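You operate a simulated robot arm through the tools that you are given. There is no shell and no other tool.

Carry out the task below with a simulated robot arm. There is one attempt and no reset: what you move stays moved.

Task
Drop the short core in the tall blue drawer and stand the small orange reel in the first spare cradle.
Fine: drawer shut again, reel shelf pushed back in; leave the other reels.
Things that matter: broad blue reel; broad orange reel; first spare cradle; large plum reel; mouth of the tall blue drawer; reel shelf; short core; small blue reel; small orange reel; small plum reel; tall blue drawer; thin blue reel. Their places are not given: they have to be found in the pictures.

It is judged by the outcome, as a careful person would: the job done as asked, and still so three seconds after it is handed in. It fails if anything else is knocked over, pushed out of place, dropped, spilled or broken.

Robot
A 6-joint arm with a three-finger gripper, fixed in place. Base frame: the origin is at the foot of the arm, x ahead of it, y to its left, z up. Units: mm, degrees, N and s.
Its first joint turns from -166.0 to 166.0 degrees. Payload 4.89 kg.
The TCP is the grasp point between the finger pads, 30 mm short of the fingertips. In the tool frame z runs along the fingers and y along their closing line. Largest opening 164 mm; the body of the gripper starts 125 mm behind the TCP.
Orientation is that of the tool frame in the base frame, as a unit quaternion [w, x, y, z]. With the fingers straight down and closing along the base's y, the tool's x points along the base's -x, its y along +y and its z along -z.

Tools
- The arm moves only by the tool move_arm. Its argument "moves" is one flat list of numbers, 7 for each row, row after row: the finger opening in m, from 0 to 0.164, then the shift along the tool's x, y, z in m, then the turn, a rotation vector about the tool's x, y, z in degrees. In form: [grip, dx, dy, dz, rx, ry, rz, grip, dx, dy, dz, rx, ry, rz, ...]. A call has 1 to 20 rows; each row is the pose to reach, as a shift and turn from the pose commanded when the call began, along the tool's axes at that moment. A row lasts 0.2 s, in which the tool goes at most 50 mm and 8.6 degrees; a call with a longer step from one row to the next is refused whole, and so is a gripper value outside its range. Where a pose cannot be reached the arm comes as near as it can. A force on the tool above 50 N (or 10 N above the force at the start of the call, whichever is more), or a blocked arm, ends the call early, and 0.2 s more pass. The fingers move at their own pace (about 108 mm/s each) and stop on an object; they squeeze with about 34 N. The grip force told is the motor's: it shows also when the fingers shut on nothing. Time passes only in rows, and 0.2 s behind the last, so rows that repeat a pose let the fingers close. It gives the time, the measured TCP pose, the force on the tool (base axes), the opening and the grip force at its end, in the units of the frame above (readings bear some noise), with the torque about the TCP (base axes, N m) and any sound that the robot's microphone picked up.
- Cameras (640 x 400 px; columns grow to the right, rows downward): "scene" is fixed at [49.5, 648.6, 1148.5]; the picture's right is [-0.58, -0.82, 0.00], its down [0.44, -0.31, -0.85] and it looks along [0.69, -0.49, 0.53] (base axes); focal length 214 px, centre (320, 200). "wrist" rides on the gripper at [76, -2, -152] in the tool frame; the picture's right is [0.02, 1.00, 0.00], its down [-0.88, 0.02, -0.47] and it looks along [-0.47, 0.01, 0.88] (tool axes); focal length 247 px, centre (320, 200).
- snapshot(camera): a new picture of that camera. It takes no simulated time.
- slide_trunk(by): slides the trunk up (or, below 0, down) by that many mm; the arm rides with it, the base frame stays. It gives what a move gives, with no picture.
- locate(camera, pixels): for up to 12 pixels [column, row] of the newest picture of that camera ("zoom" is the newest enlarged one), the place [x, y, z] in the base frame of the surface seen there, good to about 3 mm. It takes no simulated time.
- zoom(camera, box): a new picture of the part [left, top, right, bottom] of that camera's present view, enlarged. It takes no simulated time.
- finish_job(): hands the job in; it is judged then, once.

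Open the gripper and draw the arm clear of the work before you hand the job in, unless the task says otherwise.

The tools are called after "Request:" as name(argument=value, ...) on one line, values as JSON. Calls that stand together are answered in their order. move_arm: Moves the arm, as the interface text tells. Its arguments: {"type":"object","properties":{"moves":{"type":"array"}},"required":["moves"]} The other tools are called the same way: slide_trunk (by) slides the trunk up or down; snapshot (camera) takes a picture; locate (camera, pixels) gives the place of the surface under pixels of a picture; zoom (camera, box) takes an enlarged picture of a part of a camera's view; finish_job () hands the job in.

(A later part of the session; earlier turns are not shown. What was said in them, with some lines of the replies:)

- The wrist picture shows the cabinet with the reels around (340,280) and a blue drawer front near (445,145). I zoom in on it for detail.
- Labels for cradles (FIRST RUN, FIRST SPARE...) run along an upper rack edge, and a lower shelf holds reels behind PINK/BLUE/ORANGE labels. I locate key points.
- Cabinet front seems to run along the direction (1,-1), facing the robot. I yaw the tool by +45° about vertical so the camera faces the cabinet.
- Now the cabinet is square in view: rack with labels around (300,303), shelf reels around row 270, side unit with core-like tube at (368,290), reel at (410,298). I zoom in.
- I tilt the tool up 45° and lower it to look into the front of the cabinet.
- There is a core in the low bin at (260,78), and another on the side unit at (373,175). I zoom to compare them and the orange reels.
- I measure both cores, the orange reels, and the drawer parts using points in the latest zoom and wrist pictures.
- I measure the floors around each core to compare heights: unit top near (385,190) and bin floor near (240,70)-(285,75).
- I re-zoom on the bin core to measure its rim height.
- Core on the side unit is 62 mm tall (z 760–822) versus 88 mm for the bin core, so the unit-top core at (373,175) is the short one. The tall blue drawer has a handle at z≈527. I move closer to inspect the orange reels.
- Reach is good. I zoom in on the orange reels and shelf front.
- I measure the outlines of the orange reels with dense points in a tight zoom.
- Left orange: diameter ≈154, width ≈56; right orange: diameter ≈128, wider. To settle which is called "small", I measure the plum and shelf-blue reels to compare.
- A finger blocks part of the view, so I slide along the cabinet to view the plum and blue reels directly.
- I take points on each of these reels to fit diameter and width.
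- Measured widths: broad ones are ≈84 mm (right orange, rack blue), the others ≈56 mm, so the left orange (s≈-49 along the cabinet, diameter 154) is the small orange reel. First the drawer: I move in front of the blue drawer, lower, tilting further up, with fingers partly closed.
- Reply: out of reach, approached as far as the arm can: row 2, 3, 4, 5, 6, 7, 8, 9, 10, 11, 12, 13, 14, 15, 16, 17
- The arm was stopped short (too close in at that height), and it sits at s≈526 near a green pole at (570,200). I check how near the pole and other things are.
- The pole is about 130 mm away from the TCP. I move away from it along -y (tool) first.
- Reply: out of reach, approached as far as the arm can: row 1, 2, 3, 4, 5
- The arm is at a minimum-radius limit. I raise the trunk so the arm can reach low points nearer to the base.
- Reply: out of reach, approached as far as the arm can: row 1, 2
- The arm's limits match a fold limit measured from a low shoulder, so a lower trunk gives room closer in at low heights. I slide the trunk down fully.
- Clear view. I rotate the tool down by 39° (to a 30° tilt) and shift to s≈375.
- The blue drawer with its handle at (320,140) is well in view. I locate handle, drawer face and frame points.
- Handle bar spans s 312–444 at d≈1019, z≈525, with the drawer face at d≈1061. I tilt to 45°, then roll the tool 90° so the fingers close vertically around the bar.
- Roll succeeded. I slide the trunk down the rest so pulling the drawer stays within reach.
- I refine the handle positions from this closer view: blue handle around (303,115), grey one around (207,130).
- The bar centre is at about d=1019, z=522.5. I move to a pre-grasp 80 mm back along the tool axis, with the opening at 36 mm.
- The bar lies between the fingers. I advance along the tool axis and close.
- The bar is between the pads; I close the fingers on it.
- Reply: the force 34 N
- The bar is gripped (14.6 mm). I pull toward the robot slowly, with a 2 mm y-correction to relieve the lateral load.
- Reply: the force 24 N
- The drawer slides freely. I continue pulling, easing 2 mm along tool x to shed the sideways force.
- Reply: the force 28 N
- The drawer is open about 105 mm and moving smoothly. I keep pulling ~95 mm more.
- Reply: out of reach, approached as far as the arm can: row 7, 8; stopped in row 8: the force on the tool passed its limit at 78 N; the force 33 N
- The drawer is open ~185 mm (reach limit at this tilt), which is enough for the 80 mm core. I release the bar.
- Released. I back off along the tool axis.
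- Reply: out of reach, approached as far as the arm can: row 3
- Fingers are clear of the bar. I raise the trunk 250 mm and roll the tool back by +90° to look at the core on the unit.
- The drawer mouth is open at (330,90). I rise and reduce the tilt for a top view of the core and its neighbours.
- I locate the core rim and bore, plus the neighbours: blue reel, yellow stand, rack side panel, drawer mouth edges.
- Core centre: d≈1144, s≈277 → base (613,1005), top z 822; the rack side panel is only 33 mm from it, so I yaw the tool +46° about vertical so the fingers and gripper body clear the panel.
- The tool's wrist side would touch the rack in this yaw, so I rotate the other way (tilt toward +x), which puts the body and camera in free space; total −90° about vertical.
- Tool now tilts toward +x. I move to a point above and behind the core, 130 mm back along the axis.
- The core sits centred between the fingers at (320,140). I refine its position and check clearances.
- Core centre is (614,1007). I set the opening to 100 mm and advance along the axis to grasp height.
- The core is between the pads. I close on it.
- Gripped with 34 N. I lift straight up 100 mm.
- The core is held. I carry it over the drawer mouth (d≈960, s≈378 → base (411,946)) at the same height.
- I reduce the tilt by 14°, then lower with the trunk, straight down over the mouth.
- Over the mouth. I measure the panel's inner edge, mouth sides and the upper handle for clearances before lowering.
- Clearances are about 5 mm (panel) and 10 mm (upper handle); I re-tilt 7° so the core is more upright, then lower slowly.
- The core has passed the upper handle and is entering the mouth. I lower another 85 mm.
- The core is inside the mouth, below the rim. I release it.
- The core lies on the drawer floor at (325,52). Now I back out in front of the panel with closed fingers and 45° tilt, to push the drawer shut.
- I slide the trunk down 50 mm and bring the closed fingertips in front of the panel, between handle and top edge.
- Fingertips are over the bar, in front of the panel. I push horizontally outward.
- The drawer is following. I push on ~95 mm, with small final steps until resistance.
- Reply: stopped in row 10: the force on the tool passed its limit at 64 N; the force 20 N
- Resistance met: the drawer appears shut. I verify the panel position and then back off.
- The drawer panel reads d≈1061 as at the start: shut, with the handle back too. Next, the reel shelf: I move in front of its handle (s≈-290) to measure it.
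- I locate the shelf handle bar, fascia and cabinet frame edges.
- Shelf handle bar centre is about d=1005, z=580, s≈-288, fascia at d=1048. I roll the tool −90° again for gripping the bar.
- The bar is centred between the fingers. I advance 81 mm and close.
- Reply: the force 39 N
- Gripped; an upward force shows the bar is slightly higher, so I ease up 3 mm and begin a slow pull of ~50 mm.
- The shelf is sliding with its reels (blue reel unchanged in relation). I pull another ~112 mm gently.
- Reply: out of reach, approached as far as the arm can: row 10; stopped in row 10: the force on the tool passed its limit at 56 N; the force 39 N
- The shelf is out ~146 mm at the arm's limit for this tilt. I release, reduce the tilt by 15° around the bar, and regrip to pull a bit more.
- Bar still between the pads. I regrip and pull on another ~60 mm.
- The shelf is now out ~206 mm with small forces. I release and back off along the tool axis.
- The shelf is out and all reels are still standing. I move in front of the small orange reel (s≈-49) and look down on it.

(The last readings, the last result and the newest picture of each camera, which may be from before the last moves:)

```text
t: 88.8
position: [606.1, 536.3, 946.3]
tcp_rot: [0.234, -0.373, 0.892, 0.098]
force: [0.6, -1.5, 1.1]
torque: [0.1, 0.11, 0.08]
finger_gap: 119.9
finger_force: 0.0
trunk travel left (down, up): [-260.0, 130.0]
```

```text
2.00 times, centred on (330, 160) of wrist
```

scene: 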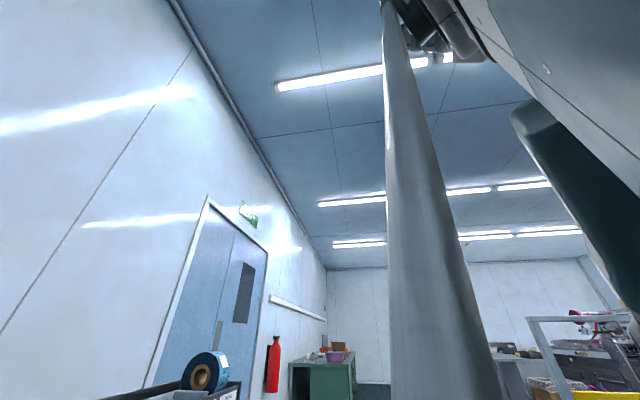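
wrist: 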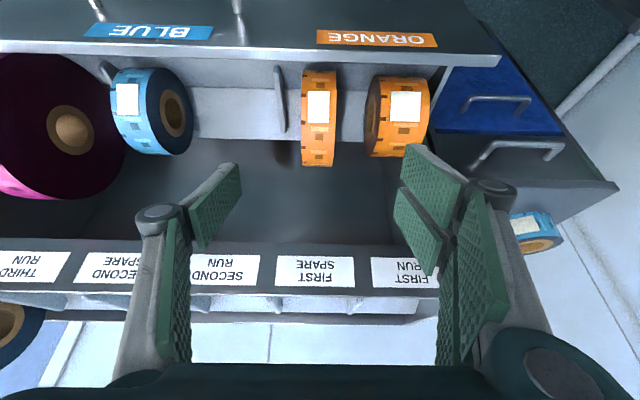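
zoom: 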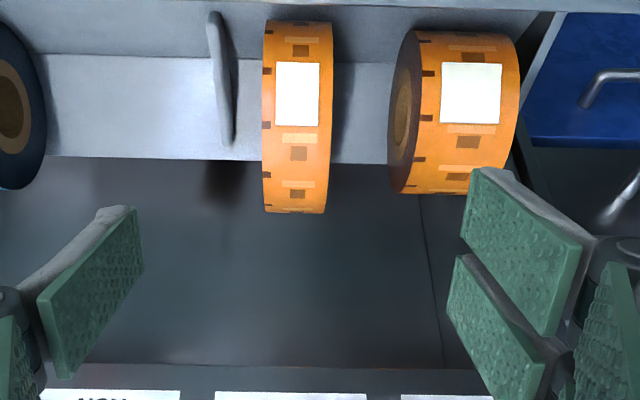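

Both orange reels are in clear view: left narrow (302–335), right wide (366–430). To be sure which is "small", I measure all blue reels and both oranges more closely and inspect the labels.

Request:
zoom(camera="wrist", box=[290, 60, 440, 175])

Request:
locate(camera="zoom", pixels=[[55, 100], [192, 100], [60, 300], [185, 300], [60, 420], [180, 420], [120, 50], [120, 250], [120, 400], [340, 250], [590, 250], [460, 380]])

Request:
zoom(camera="wrist", box=[490, 190, 600, 280])

Request:
locate(camera="zoom", pixels=[[130, 180], [130, 230], [210, 140], [210, 240], [210, 330], [300, 160], [360, 210], [370, 290], [250, 370], [230, 280], [140, 260]])

```text
3.48 times, centred on (365, 118) of wrist
```

zoom: 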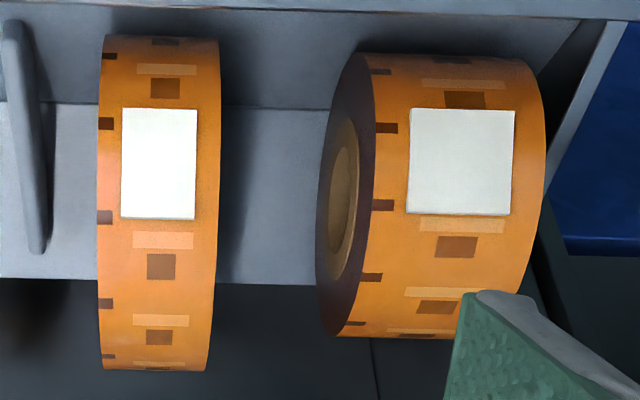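

```text
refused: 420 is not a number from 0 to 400
```

```text
4.44 times, centred on (545, 235) of wrist
```

zoom: 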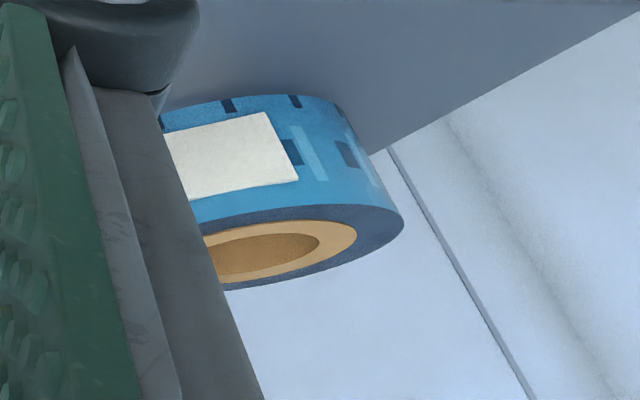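

```text
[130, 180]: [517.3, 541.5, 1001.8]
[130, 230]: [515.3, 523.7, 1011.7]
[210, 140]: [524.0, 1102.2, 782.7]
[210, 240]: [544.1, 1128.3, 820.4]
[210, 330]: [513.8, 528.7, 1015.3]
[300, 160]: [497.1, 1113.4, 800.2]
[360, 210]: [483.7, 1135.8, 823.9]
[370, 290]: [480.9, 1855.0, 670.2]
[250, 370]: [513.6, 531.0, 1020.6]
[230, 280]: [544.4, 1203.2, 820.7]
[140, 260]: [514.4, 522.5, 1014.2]
```

The top-of-unit blue one has a thin film layer; reels 56 mm wide form the "small" kind and ≈84 mm the "broad" kind, so the left orange is the target. I re-measure it precisely.

Request:
zoom(camera="wrist", box=[290, 60, 440, 175])

Request:
locate(camera="zoom", pixels=[[108, 60], [212, 60], [102, 180], [215, 180], [106, 340], [208, 340], [160, 45], [160, 100], [160, 240], [160, 300], [160, 345], [160, 365]])

Request:
locate(camera="zoom", pixels=[[60, 130], [60, 250], [60, 300], [260, 130], [260, 270], [260, 330], [30, 180], [40, 250], [320, 330], [360, 130], [5, 20], [340, 210]])

```text
3.48 times, centred on (365, 118) of wrist
```

zoom: 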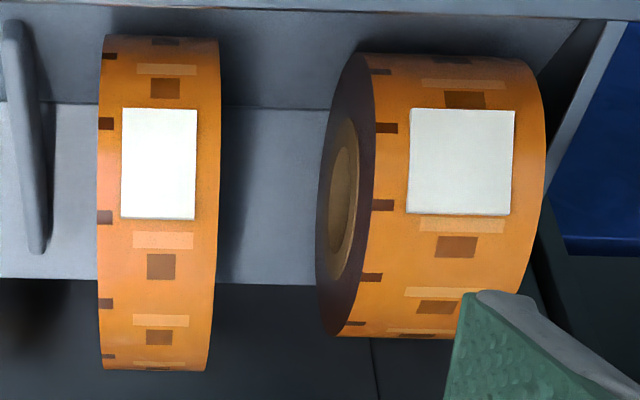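

```text
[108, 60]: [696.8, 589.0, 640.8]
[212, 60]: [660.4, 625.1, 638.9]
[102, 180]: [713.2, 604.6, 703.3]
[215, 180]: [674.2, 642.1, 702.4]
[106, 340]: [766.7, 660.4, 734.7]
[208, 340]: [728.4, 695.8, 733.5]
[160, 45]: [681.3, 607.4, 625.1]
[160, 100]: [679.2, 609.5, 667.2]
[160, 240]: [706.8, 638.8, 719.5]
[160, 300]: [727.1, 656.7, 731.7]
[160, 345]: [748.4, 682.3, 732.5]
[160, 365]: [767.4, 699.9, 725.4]
```

```text
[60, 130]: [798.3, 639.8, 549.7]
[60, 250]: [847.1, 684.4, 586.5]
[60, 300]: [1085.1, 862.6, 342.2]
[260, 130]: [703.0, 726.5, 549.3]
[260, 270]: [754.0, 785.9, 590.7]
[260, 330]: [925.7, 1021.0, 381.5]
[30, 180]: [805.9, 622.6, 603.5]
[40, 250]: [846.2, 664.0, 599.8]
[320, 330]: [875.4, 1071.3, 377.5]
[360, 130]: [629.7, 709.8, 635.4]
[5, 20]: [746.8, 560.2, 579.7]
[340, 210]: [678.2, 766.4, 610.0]
```

Small orange reel: s from -77 to -22 (centre -49.5), centre d≈996, z≈657, radius 77. Before grasping, I rise to view the first spare cradle from above.

Request:
move_arm(moves=[0.12, -0.0384, 0, -0.0198, 0, 0, 0, 0.12, -0.0768, 0, -0.0396, 0, 0, 0, 0.12, -0.1152, 0, -0.0594, 0, 0, 0, 0.12, -0.1536, 0, -0.0792, 0, 0, 0, 0.12, -0.192, 0, -0.099, 0, 0, 0])

Request:
snapshot(camera="wrist")

Request:
zoom(camera="wrist", box=[210, 160, 440, 320])

```text
t: 90.0
position: [687.9, 620.3, 1125.7]
tcp_rot: [0.234, -0.373, 0.892, 0.098]
force: [0.0, 0.7, -0.2]
torque: [0.02, 0.04, -0.02]
finger_gap: 120.0
finger_force: 0.0
trunk travel left (down, up): [-260.0, 130.0]
```

```text
taken
```

wrist: 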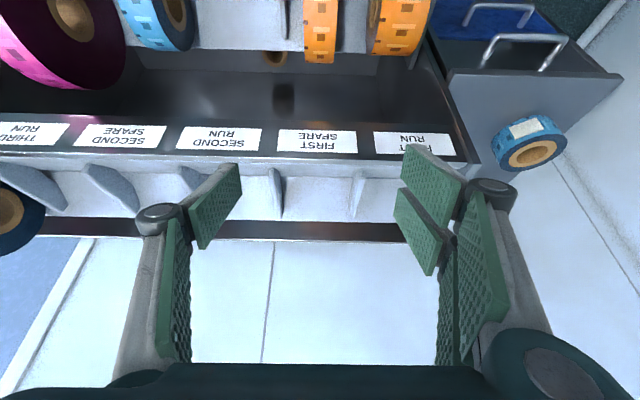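

```text
2.50 times, centred on (325, 240) of wrist
```

zoom: 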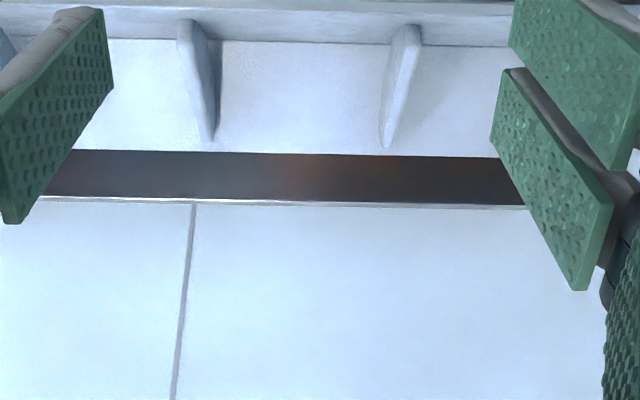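

I take a depth profile of the first spare cradle along column ~317 and its dividers at (277,195) and (355,195).

Request:
locate(camera="wrist", pixels=[[317, 153], [317, 158], [317, 164], [317, 172], [317, 178], [317, 186], [317, 195], [317, 205], [317, 213], [317, 219], [317, 228], [317, 240]])

Request:
locate(camera="wrist", pixels=[[276, 170], [277, 195], [280, 215], [358, 170], [355, 195], [350, 215], [317, 140], [20, 215], [35, 215], [10, 185], [30, 200], [10, 240]])

```text
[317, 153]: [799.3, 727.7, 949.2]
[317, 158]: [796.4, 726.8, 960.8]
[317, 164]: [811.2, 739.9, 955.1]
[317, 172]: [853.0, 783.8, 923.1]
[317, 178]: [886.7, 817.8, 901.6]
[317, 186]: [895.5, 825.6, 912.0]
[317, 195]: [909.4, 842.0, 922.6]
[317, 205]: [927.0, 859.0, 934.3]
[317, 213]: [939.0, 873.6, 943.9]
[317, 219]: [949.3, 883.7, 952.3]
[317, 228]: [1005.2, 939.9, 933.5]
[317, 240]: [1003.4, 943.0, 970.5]
```

```text
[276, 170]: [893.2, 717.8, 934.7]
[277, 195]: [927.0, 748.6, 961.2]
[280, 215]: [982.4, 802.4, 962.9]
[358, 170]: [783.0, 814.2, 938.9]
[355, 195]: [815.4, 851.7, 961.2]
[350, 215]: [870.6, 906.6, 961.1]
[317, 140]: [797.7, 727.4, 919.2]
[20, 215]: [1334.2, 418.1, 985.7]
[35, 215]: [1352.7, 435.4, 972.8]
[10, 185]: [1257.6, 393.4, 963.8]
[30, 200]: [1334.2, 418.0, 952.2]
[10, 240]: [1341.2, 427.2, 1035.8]
```

Cradle: V trough with its vertex at d≈1201, z≈900, dividers at s≈-125 and +24; the reel centre should rest near (d 1201, z 987). Now I descend to a pre-grasp above the small orange reel.

Request:
move_arm(moves=[0.11, 0.0181, -0.0002, 0.0386, 0, 0, 0, 0.1, 0.0361, -0.0004, 0.0772, 0, 0, 0, 0.095, 0.0542, -0.0006, 0.1157, 0, 0, 0, 0.095, 0.0723, -0.0009, 0.1543, 0, 0, 0, 0.095, 0.0903, -0.0011, 0.1929, 0, 0, 0, 0.095, 0.1084, -0.0013, 0.2315, 0, 0, 0, 0.095, 0.1264, -0.0015, 0.27, 0, 0, 0, 0.095, 0.1445, -0.0017, 0.3086, 0, 0, 0])

Request:
snapshot(camera="wrist")

```text
t: 91.8
position: [706.7, 638.6, 784.6]
tcp_rot: [0.234, -0.374, 0.892, 0.098]
force: [-0.3, -1.3, 1.9]
torque: [0.06, -0.05, 0.03]
finger_gap: 94.8
finger_force: 0.0
trunk travel left (down, up): [-260.0, 130.0]
```

```text
taken
```

wrist: 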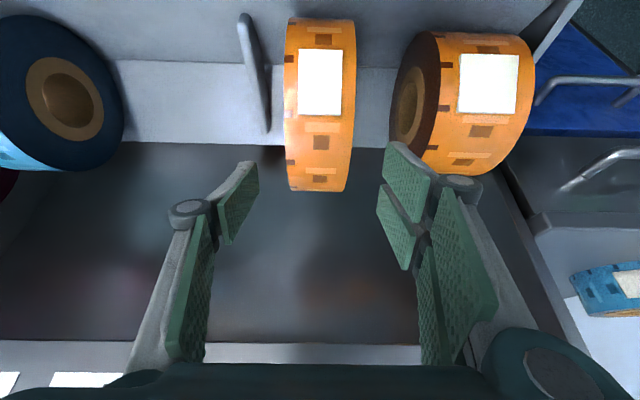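

The reel is centred between the fingers. I advance ~98 mm along the axis to the grasp point.

Request:
move_arm(moves=[0.095, 0.001, 0, 0.025, 0, 0, 0, 0.095, 0.002, 0, 0.05, 0, 0, 0, 0.095, 0.003, 0, 0.075, 0, 0, 0, 0.095, 0.0033, 0, 0.098, 0, 0, 0])

Request:
snapshot(camera="wrist")

```text
t: 92.8
position: [738.0, 669.6, 699.6]
tcp_rot: [0.234, -0.374, 0.892, 0.099]
force: [0.1, -1.3, 1.0]
torque: [0.0, -0.03, 0.03]
finger_gap: 94.7
finger_force: 0.0
trunk travel left (down, up): [-260.0, 130.0]
```

```text
taken
```

wrist: 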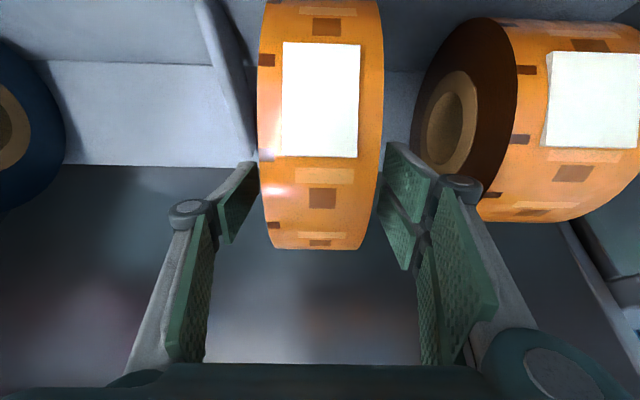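

Pads straddle the reel's upper part. I close on it.

Request:
move_arm(moves=[0.04, 0, 0, 0, 0, 0, 0, 0.04, 0, 0, 0, 0, 0, 0, 0.04, 0, 0, 0, 0, 0, 0, 0.04, 0, 0, 0, 0, 0, 0])

Request:
snapshot(camera="wrist")

```text
t: 93.8
position: [738.8, 669.2, 699.5]
tcp_rot: [0.234, -0.373, 0.892, 0.099]
force: [-0.3, -0.3, -0.1]
torque: [-0.01, 0.02, -0.02]
finger_gap: 57.6
finger_force: 33.9
trunk travel left (down, up): [-260.0, 130.0]
```

```text
taken
```

wrist: 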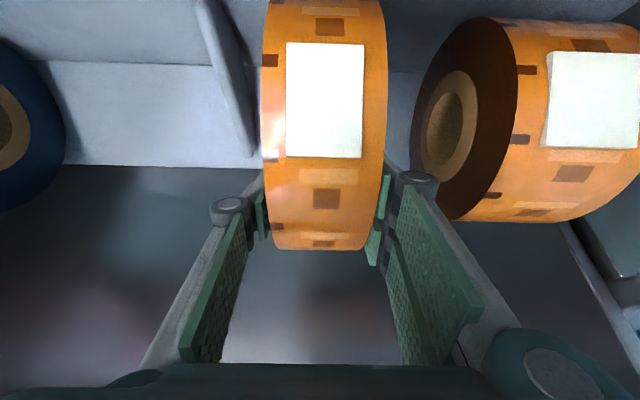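

Gripped (57.6 mm, 34 N). I lift slowly, first straight up 40 mm, then up and inward away from the rack front.

Request:
move_arm(moves=[0.04, -0.0048, 0, -0.0088, 0, 0, 0, 0.04, -0.0121, 0, -0.0219, 0, 0, 0, 0.04, -0.0194, 0, -0.035, 0, 0, 0, 0.04, -0.0115, 0, -0.0622, 0, 0, 0, 0.04, 0.0002, 0, -0.103, 0, 0, 0])

Request:
snapshot(camera="wrist")

```text
t: 95.0
position: [704.2, 636.5, 786.8]
tcp_rot: [0.233, -0.373, 0.892, 0.099]
force: [0.6, 1.3, -4.4]
torque: [-0.04, 0.08, 0.01]
finger_gap: 57.9
finger_force: 33.9
trunk travel left (down, up): [-260.0, 130.0]
```

```text
taken
```

wrist: 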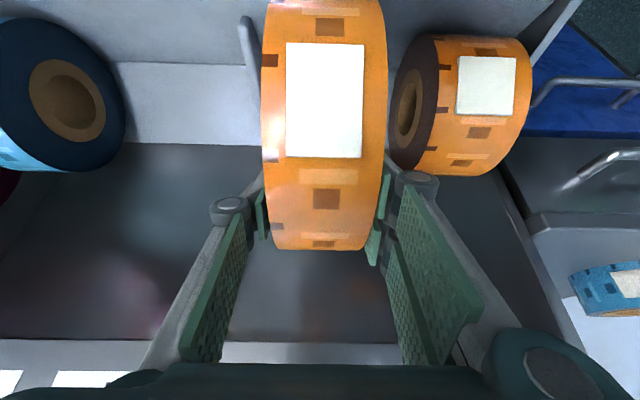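

The reel hangs steady (≈4 N). I raise straight up 330 mm, staying clear of the rack front.

Request:
move_arm(moves=[0.04, -0.0178, 0, -0.0321, 0, 0, 0, 0.04, -0.0355, 0, -0.0642, 0, 0, 0, 0.04, -0.0533, 0, -0.0963, 0, 0, 0, 0.04, -0.071, 0, -0.1283, 0, 0, 0, 0.04, -0.0888, 0, -0.1604, 0, 0, 0, 0.04, -0.1065, 0, -0.1925, 0, 0, 0, 0.04, -0.1243, 0, -0.2246, 0, 0, 0, 0.04, -0.142, 0, -0.2567, 0, 0, 0, 0.04, -0.1597, 0, -0.2888, 0, 0, 0])

Request:
snapshot(camera="wrist")

```text
t: 97.0
position: [701.3, 632.9, 1116.8]
tcp_rot: [0.233, -0.374, 0.892, 0.099]
force: [0.3, 0.4, -4.0]
torque: [-0.05, 0.11, -0.02]
finger_gap: 57.8
finger_force: 33.8
trunk travel left (down, up): [-260.0, 130.0]
```

```text
taken
```

wrist: 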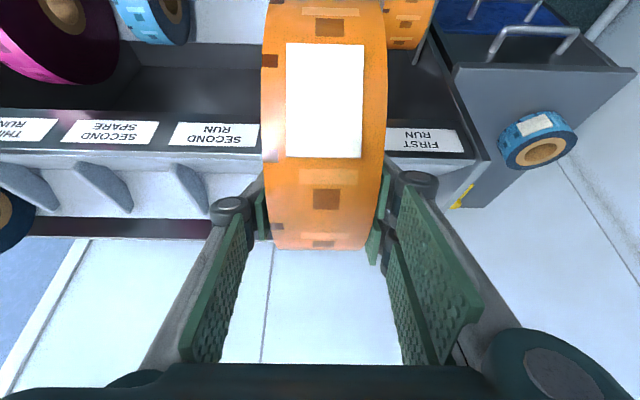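

Reel bottom (≈998) is above the rack rim (960). I move outward ~258 mm over the cradle.

Request:
move_arm(moves=[0.04, -0.0322, 0, 0.0178, 0, 0, 0, 0.04, -0.0644, 0, 0.0356, 0, 0, 0, 0.04, -0.0966, 0, 0.0534, 0, 0, 0, 0.04, -0.1288, 0, 0.0712, 0, 0, 0, 0.04, -0.161, 0, 0.089, 0, 0, 0, 0.04, -0.1932, 0, 0.1068, 0, 0, 0, 0.04, -0.2254, -0.001, 0.1247, 0, 0, 0])

Request:
snapshot(camera="wrist")

```text
t: 98.6
position: [885.7, 818.2, 1121.3]
tcp_rot: [0.234, -0.374, 0.892, 0.099]
force: [-0.1, -0.1, -2.8]
torque: [0.0, 0.03, 0.0]
finger_gap: 57.7
finger_force: 33.4
trunk travel left (down, up): [-260.0, 130.0]
```

```text
taken
```

wrist: 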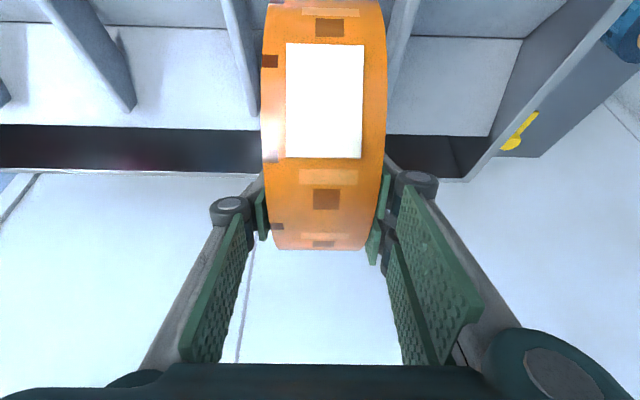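

The reel hangs between the dividers at (240,60) and (400,50). I lower 80 mm.

Request:
move_arm(moves=[0.04, 0.0123, 0, 0.016, 0, 0, 0, 0.04, 0.022, 0, 0.0335, 0, 0, 0, 0.04, 0.0316, 0, 0.051, 0, 0, 0, 0.04, 0.0413, 0, 0.0685, 0, 0, 0])

Request:
snapshot(camera="wrist")

```text
t: 99.6
position: [882.5, 813.3, 1040.3]
tcp_rot: [0.235, -0.374, 0.892, 0.099]
force: [6.1, 4.1, 17.7]
torque: [0.37, -0.22, -0.08]
finger_gap: 57.3
finger_force: 34.6
trunk travel left (down, up): [-260.0, 130.0]
```

```text
taken
```

wrist: 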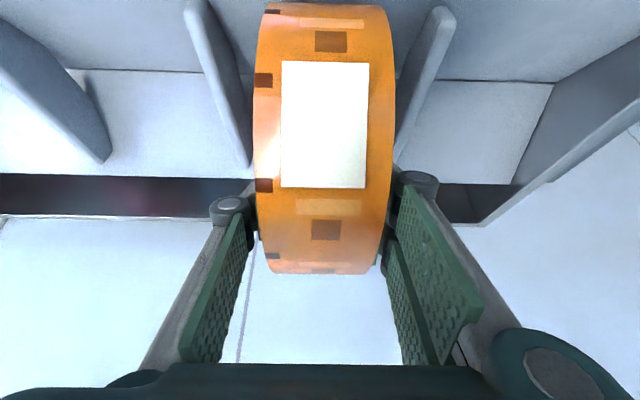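

Contact is felt (18 N up, slightly outward), so the reel touches the front slope first. I measure the reel's position relative to the V.

Request:
locate(camera="wrist", pixels=[[325, 20], [325, 50], [325, 120], [325, 210], [325, 240], [325, 255], [325, 268], [262, 150], [390, 150], [165, 130], [165, 165], [470, 130]])

Request:
locate(camera="wrist", pixels=[[165, 50], [165, 65], [165, 72], [165, 85], [165, 100], [165, 115], [165, 150], [165, 172], [470, 60], [470, 78], [470, 90], [470, 160]])

```text
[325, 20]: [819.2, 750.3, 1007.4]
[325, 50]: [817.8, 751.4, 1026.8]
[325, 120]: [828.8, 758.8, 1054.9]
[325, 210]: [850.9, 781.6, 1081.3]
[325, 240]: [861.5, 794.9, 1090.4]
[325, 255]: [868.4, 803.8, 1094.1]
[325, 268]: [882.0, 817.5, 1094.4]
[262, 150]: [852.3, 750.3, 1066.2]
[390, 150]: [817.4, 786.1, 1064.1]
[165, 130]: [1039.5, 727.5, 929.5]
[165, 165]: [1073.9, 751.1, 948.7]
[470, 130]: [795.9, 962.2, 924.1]
```

```text
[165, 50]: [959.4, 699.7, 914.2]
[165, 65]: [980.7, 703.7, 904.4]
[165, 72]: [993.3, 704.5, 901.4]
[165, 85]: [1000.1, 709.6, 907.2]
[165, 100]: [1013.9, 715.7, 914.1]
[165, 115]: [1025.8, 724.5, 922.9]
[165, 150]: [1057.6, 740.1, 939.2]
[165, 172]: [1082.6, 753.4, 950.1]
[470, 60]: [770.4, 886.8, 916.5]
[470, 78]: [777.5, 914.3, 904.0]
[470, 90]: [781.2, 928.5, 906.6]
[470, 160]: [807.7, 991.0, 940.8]
```

The fit now gives reel radius ≈91 (the V geometry agrees on both shelf and cradle), centre at (d 1200, z 1004): exactly the rest position in the V, s from -72 to -22 between dividers. I ease up 2 mm and open gently.

Request:
move_arm(moves=[0.04, -0.001, 0, -0.0017, 0, 0, 0, 0.06, -0.001, 0, -0.0017, 0, 0, 0, 0.07, -0.001, 0, -0.0017, 0, 0, 0, 0.085, -0.001, 0, -0.0017, 0, 0, 0, 0.09, -0.001, 0, -0.0017, 0, 0, 0, 0.09, -0.001, 0, -0.0017, 0, 0, 0])

Request:
snapshot(camera="wrist")

```text
t: 101.0
position: [882.5, 814.1, 1041.5]
tcp_rot: [0.233, -0.374, 0.892, 0.099]
force: [-0.3, 0.0, 0.6]
torque: [0.0, -0.01, 0.01]
finger_gap: 89.9
finger_force: 0.1
trunk travel left (down, up): [-260.0, 130.0]
```

```text
taken
```

wrist: 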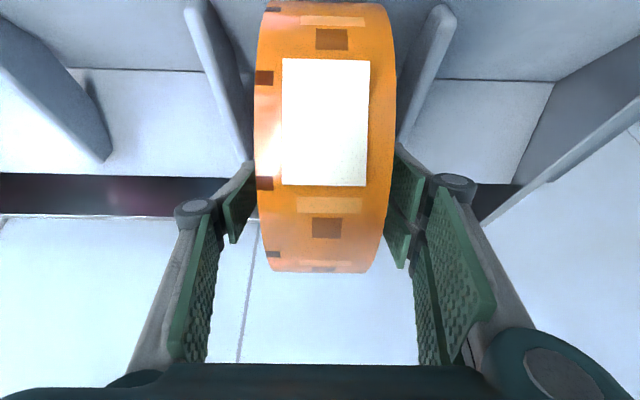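

The reel stands by itself in the cradle, fingers open on both sides. I retreat along the tool axis.

Request:
move_arm(moves=[0.09, 0, 0, -0.03, 0, 0, 0, 0.09, 0, 0, -0.07, 0, 0, 0, 0.09, 0, 0, -0.11, 0, 0, 0, 0.09, 0, 0, -0.15, 0, 0, 0, 0.09, 0.03, 0, -0.18, 0, 0, 0, 0.09, 0.07, 0, -0.2, 0, 0, 0, 0.09, 0.11, 0, -0.22, 0, 0, 0])

Request:
snapshot(camera="wrist")

```text
t: 102.6
position: [741.4, 666.8, 1179.4]
tcp_rot: [0.234, -0.373, 0.893, 0.098]
force: [0.9, -0.1, -1.3]
torque: [-0.08, 0.05, -0.01]
finger_gap: 90.0
finger_force: 0.0
trunk travel left (down, up): [-260.0, 130.0]
```

```text
taken
```

wrist: 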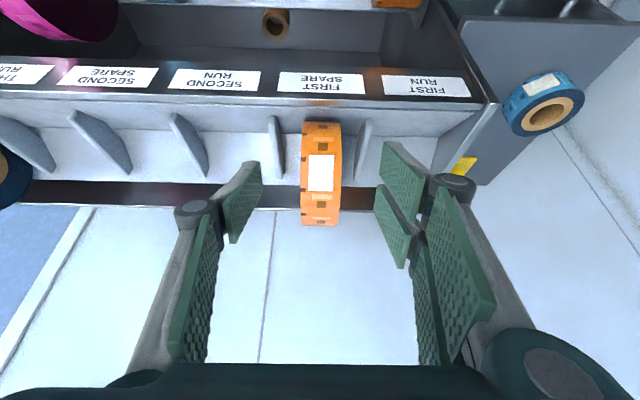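

The small orange reel stands in the FIRST SPARE cradle at (320,175). Now the shelf: I move back in front, to s≈-288, closing the fingers.

Request:
move_arm(moves=[0.08, 0.025, -0.0336, -0.0139, 0, 0, 0, 0.07, 0.05, -0.0671, -0.0277, 0, 0, 0, 0.06, 0.075, -0.1007, -0.0416, 0, 0, 0, 0.04, 0.1, -0.1343, -0.0554, 0, 0, 0, 0.02, 0.125, -0.1679, -0.0693, 0, 0, 0, 0.0, 0.15, -0.2014, -0.0831, 0, 0, 0, 0.0, 0.175, -0.235, -0.097, 0, 0, 0])

Request:
slide_trunk(by=-260)

Request:
snapshot(camera="wrist")

```text
t: 104.2
position: [764.3, 361.5, 1178.8]
tcp_rot: [0.234, -0.373, 0.892, 0.098]
force: [-0.5, 1.4, 0.5]
torque: [-0.1, -0.03, -0.09]
finger_gap: 0.0
finger_force: 33.7
trunk travel left (down, up): [-260.0, 130.0]
```

```text
t: 106.9
position: [765.5, 361.9, 919.7]
tcp_rot: [0.233, -0.374, 0.892, 0.099]
force: [0.1, -0.2, 0.2]
torque: [-0.03, 0.02, -0.06]
finger_gap: 0.1
finger_force: 33.8
trunk travel left (down, up): [0.0, 390.0]
```

```text
taken
```

wrist: 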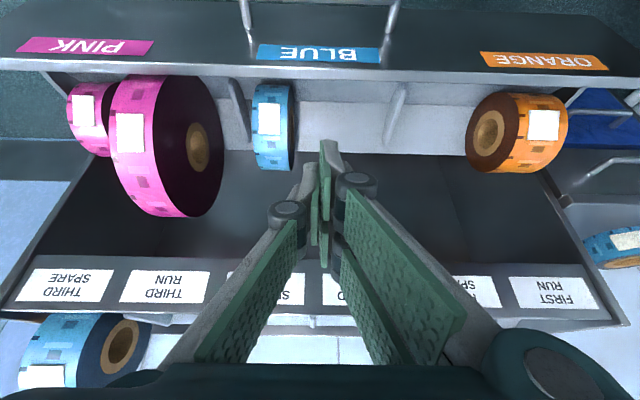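

I descend in front of the fascia with closed fingers, tilting to 45°.

Request:
move_arm(moves=[0.0, 0.026, 0, 0.0332, 0, -2.7, 0, 0.0, 0.052, 0, 0.0665, 0, -5.3, 0, 0.0, 0.078, 0, 0.0997, 0, -8, 0, 0.0, 0.104, 0, 0.1329, 0, -10.7, 0, 0.0, 0.13, 0, 0.1662, 0, -13.3, 0, 0.0, 0.156, 0, 0.1994, 0, -16, 0])

Request:
snapshot(camera="wrist")

```text
t: 108.3
position: [744.0, 336.8, 673.2]
tcp_rot: [0.355, -0.357, 0.851, 0.15]
force: [-1.5, -0.2, 1.4]
torque: [-0.06, -0.07, -0.09]
finger_gap: 0.0
finger_force: 33.8
out of reach, approached as far as the arm can: row 6
trunk travel left (down, up): [0.0, 390.0]
```

```text
taken
```

wrist: 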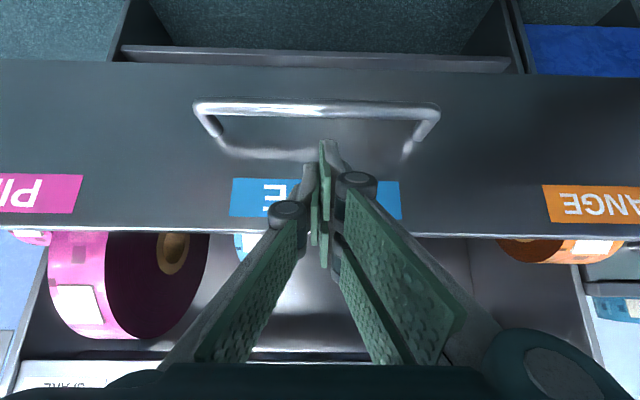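

I locate the fascia and handle relative to the fingertips before pushing.

Request:
locate(camera="wrist", pixels=[[315, 108], [200, 108], [435, 108], [150, 150], [480, 150], [150, 225], [250, 195]])

```text
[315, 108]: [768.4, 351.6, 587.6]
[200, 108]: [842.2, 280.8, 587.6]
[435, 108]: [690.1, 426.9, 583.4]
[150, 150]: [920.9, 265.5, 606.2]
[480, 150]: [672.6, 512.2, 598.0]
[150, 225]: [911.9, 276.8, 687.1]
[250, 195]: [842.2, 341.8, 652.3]
```

The fascia is at d≈838 (out 210 mm). I approach at z≈656 and push slowly at 40–50 mm/s.

Request:
move_arm(moves=[0.0, -0.0067, 0, 0.0187, 0, 0, 0, 0.0, -0.0134, 0, 0.0375, 0, 0, 0, 0.0, -0.0169, 0, 0.041, 0, 0, 0, 0.0, -0.0205, 0, 0.0446, 0, 0, 0, 0.0, -0.0255, 0, 0.0496, 0, 0, 0, 0.0, -0.0311, 0, 0.0552, 0, 0, 0, 0.0, -0.0375, 0, 0.0616, 0, 0, 0, 0.0, -0.0439, 0, 0.068, 0, 0, 0, 0.0, -0.0502, 0, 0.0743, 0, 0, 0, 0.0, -0.0566, 0, 0.0807, 0, 0, 0, 0.0, -0.063, 0, 0.0871, 0, 0, 0, 0.0, -0.0693, 0, 0.0934, 0, 0, 0, 0.0, -0.0757, 0, 0.0998, 0, 0, 0, 0.0, -0.0821, 0, 0.1062, 0, 0, 0])

Request:
snapshot(camera="wrist")

```text
t: 111.3
position: [837.2, 431.4, 659.0]
tcp_rot: [0.356, -0.356, 0.851, 0.149]
force: [-0.5, -0.6, 1.1]
torque: [0.03, 0.03, -0.04]
finger_gap: 0.2
finger_force: 33.9
trunk travel left (down, up): [0.0, 390.0]
```

```text
taken
```

wrist: 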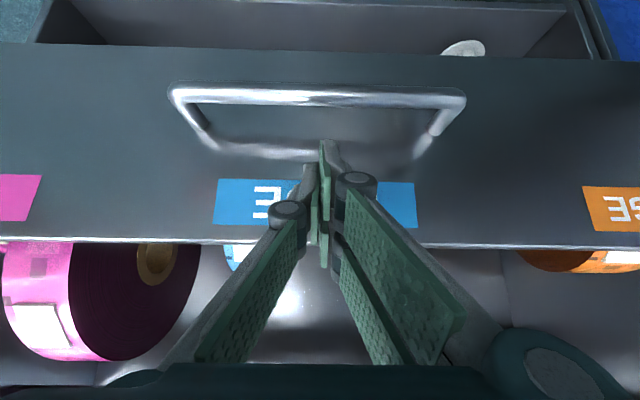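

The shelf is sliding in, reels upright. I continue ~110 mm, then small steps.

Request:
move_arm(moves=[0.0, -0.004, 0, 0.004, 0, 0, 0, 0.0, -0.01, 0, 0.01, 0, 0, 0, 0.0, -0.0164, 0, 0.0164, 0, 0, 0, 0.0, -0.0228, 0, 0.0228, 0, 0, 0, 0.0, -0.0291, 0, 0.0291, 0, 0, 0, 0.0, -0.0355, 0, 0.0355, 0, 0, 0, 0.0, -0.0419, 0, 0.0419, 0, 0, 0, 0.0, -0.0482, 0, 0.0482, 0, 0, 0, 0.0, -0.0546, 0, 0.0546, 0, 0, 0, 0.0, -0.061, 0, 0.061, 0, 0, 0, 0.0, -0.0665, 0, 0.0665, 0, 0, 0, 0.0, -0.071, 0, 0.071, 0, 0, 0, 0.0, -0.0745, 0, 0.0745, 0, 0, 0, 0.0, -0.0775, 0, 0.0775, 0, 0, 0])

Request:
snapshot(camera="wrist")

Request:
locate(camera="wrist", pixels=[[100, 150], [520, 150], [100, 210], [315, 95]])

```text
t: 114.3
position: [913.4, 508.5, 659.8]
tcp_rot: [0.356, -0.355, 0.851, 0.15]
force: [-0.4, -0.9, 0.2]
torque: [0.03, 0.0, -0.02]
finger_gap: 0.1
finger_force: 33.7
trunk travel left (down, up): [0.0, 390.0]
```

```text
taken
```

wrist: 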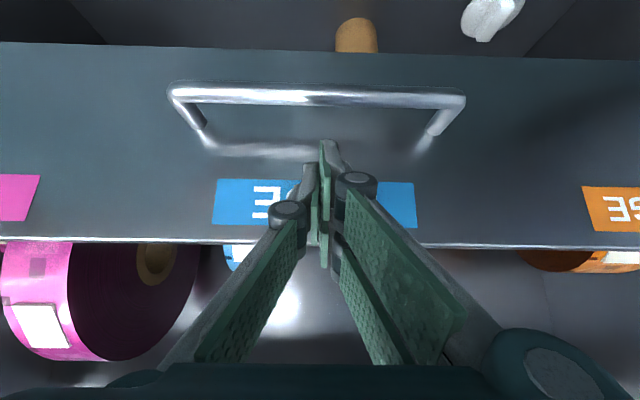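

```text
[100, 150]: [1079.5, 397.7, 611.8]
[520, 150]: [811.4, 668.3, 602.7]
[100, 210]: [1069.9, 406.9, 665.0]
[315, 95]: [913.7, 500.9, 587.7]
```

The fascia is at d≈1045 (original 1048). I push the last millimetres until resistance builds.

Request:
move_arm(moves=[0.0, -0.001, 0, 0.001, 0, 0, 0, 0.0, -0.002, 0, 0.002, 0, 0, 0, 0.0, -0.003, 0, 0.003, 0, 0, 0, 0.0, -0.004, 0, 0.004, 0, 0, 0, 0.0, -0.005, 0, 0.005, 0, 0, 0, 0.0, -0.006, 0, 0.006, 0, 0, 0, 0.0, -0.007, 0, 0.007, 0, 0, 0, 0.0, -0.008, 0, 0.008, 0, 0, 0])

Request:
snapshot(camera="wrist")

Request:
locate(camera="wrist", pixels=[[100, 150], [520, 150], [100, 210], [315, 95]])

```text
t: 115.6
position: [917.2, 511.2, 658.4]
tcp_rot: [0.354, -0.356, 0.852, 0.149]
force: [-10.8, -13.0, 5.5]
torque: [0.26, -0.14, 0.01]
finger_gap: 0.1
finger_force: 33.9
trunk travel left (down, up): [0.0, 390.0]
stopped in row 6: the force on the tool passed its limit at 55 N (the readings are from after the stop); the commanded pose is now the measured one
```

```text
taken
```

wrist: 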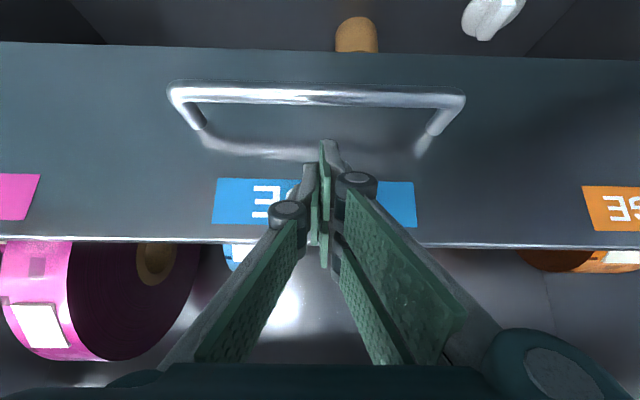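

```text
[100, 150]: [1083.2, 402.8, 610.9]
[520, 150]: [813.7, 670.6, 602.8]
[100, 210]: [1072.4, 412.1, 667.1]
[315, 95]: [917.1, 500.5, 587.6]
```

The shelf is home against its stop (d≈1050). I back away, open the gripper and take an overview.

Request:
move_arm(moves=[0.0, 0.01, 0, -0.01, 0, 0, 0, 0.0, 0.02, 0, -0.03, 0, 0, 0, 0.02, 0.02, 0, -0.07, 0, 0, 0, 0.05, 0.02, 0, -0.11, 0, 0, 0, 0.08, 0.01, 0, -0.15, 0, 0, 0, 0.1, 0.0, 0, -0.19, 0, 0, 0])

Request:
slide_trunk(by=300)

Request:
snapshot(camera="wrist")

```text
t: 117.0
position: [824.7, 417.2, 793.0]
tcp_rot: [0.354, -0.356, 0.852, 0.148]
force: [2.3, 0.7, -1.8]
torque: [0.03, 0.09, 0.08]
finger_gap: 100.2
finger_force: 0.0
trunk travel left (down, up): [0.0, 390.0]
```

```text
t: 120.0
position: [822.9, 417.6, 1093.0]
tcp_rot: [0.355, -0.356, 0.852, 0.149]
force: [-0.3, -0.1, -0.6]
torque: [0.02, -0.03, 0.02]
finger_gap: 100.0
finger_force: 0.0
trunk travel left (down, up): [-300.0, 90.0]
```

```text
taken
```

wrist: 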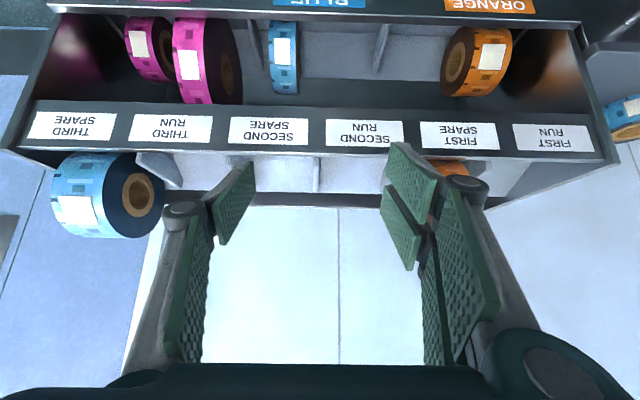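

All remaining reels stand in place. I draw back and toward the middle for a final check of the orange reel and the drawer.

Request:
move_arm(moves=[0.12, 0.0101, 0.0357, -0.0201, 0, 0, 0, 0.14, 0.0202, 0.0714, -0.0403, 0, 0, 0, 0.164, 0.0303, 0.1071, -0.0604, 0, 0, 0, 0.164, 0.0404, 0.1429, -0.0806, 0, 0, 0, 0.164, 0.0505, 0.1786, -0.1007, 0, 0, 0, 0.164, 0.0606, 0.2143, -0.1209, 0, 0, 0, 0.164, 0.0707, 0.25, -0.141, 0, 0, 0])

Request:
snapshot(camera="wrist")

Request:
zoom(camera="wrist", box=[200, 0, 460, 180])

```text
t: 121.6
position: [541.2, 486.1, 1142.3]
tcp_rot: [0.354, -0.356, 0.852, 0.149]
force: [1.5, 0.0, 0.1]
torque: [0.09, 0.08, 0.06]
finger_gap: 164.1
finger_force: 0.2
trunk travel left (down, up): [-300.0, 90.0]
```

```text
taken
```

wrist: 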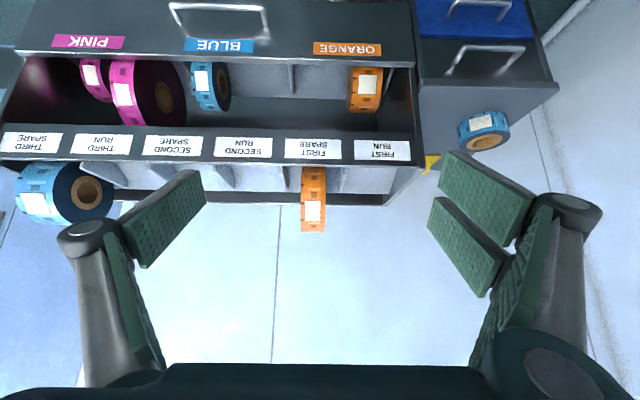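

```text
2.22 times, centred on (330, 90) of wrist
```

zoom: 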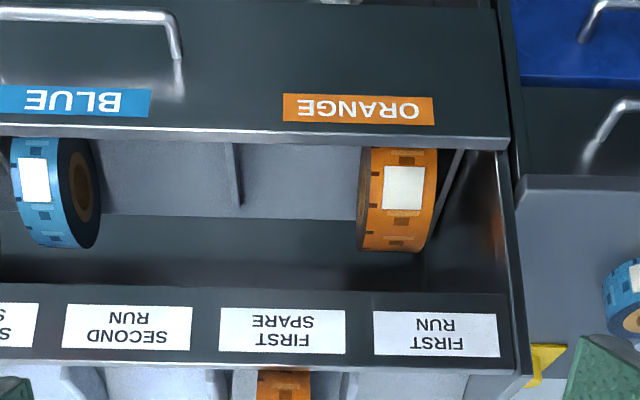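

Everything looks right: orange reel upright in FIRST SPARE (313,200), shelf in, drawer shut. I do a last position check of the fascia and drawer panel.

Request:
locate(camera="wrist", pixels=[[280, 30], [150, 25], [480, 22], [440, 10], [313, 175], [313, 215], [440, 60], [218, 8]])

```text
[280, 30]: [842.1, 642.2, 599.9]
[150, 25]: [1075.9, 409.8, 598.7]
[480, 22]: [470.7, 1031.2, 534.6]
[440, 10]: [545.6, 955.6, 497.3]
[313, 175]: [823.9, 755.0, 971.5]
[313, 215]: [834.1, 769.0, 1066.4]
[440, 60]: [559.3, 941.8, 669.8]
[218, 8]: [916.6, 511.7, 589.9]
```

Fascia at d≈1050 and drawer panel at d≈1061: both closed, gripper open and clear. I hand the job in.

Request:
finish_job()

```text
The job is handed in.
```

The job is handed in. The short core is in the tall blue drawer, and the small orange reel is standing in the first spare cradle.

- **Core:** I took the 62 mm core from the top of the side unit; the one in the low bin is 88 mm. After I released it, the camera showed it on the drawer floor. I then pushed the drawer shut until it met resistance, and its front measured within about 1 mm of where it started.
- **Reel:** The two orange reels differ mainly in width. I took the 56 mm wide one to be the small reel and the roughly 86 mm one to be the broad reel. The small one is actually larger in diameter, so this relies on "broad" meaning width.
- **Shelf:** I pulled the reel shelf out about 210 mm to reach the reel, then pushed it back against its stop. Its front is within about 2 mm of its starting position.

In the last pictures the other reels were all still standing, and the gripper was open and clear of the work.
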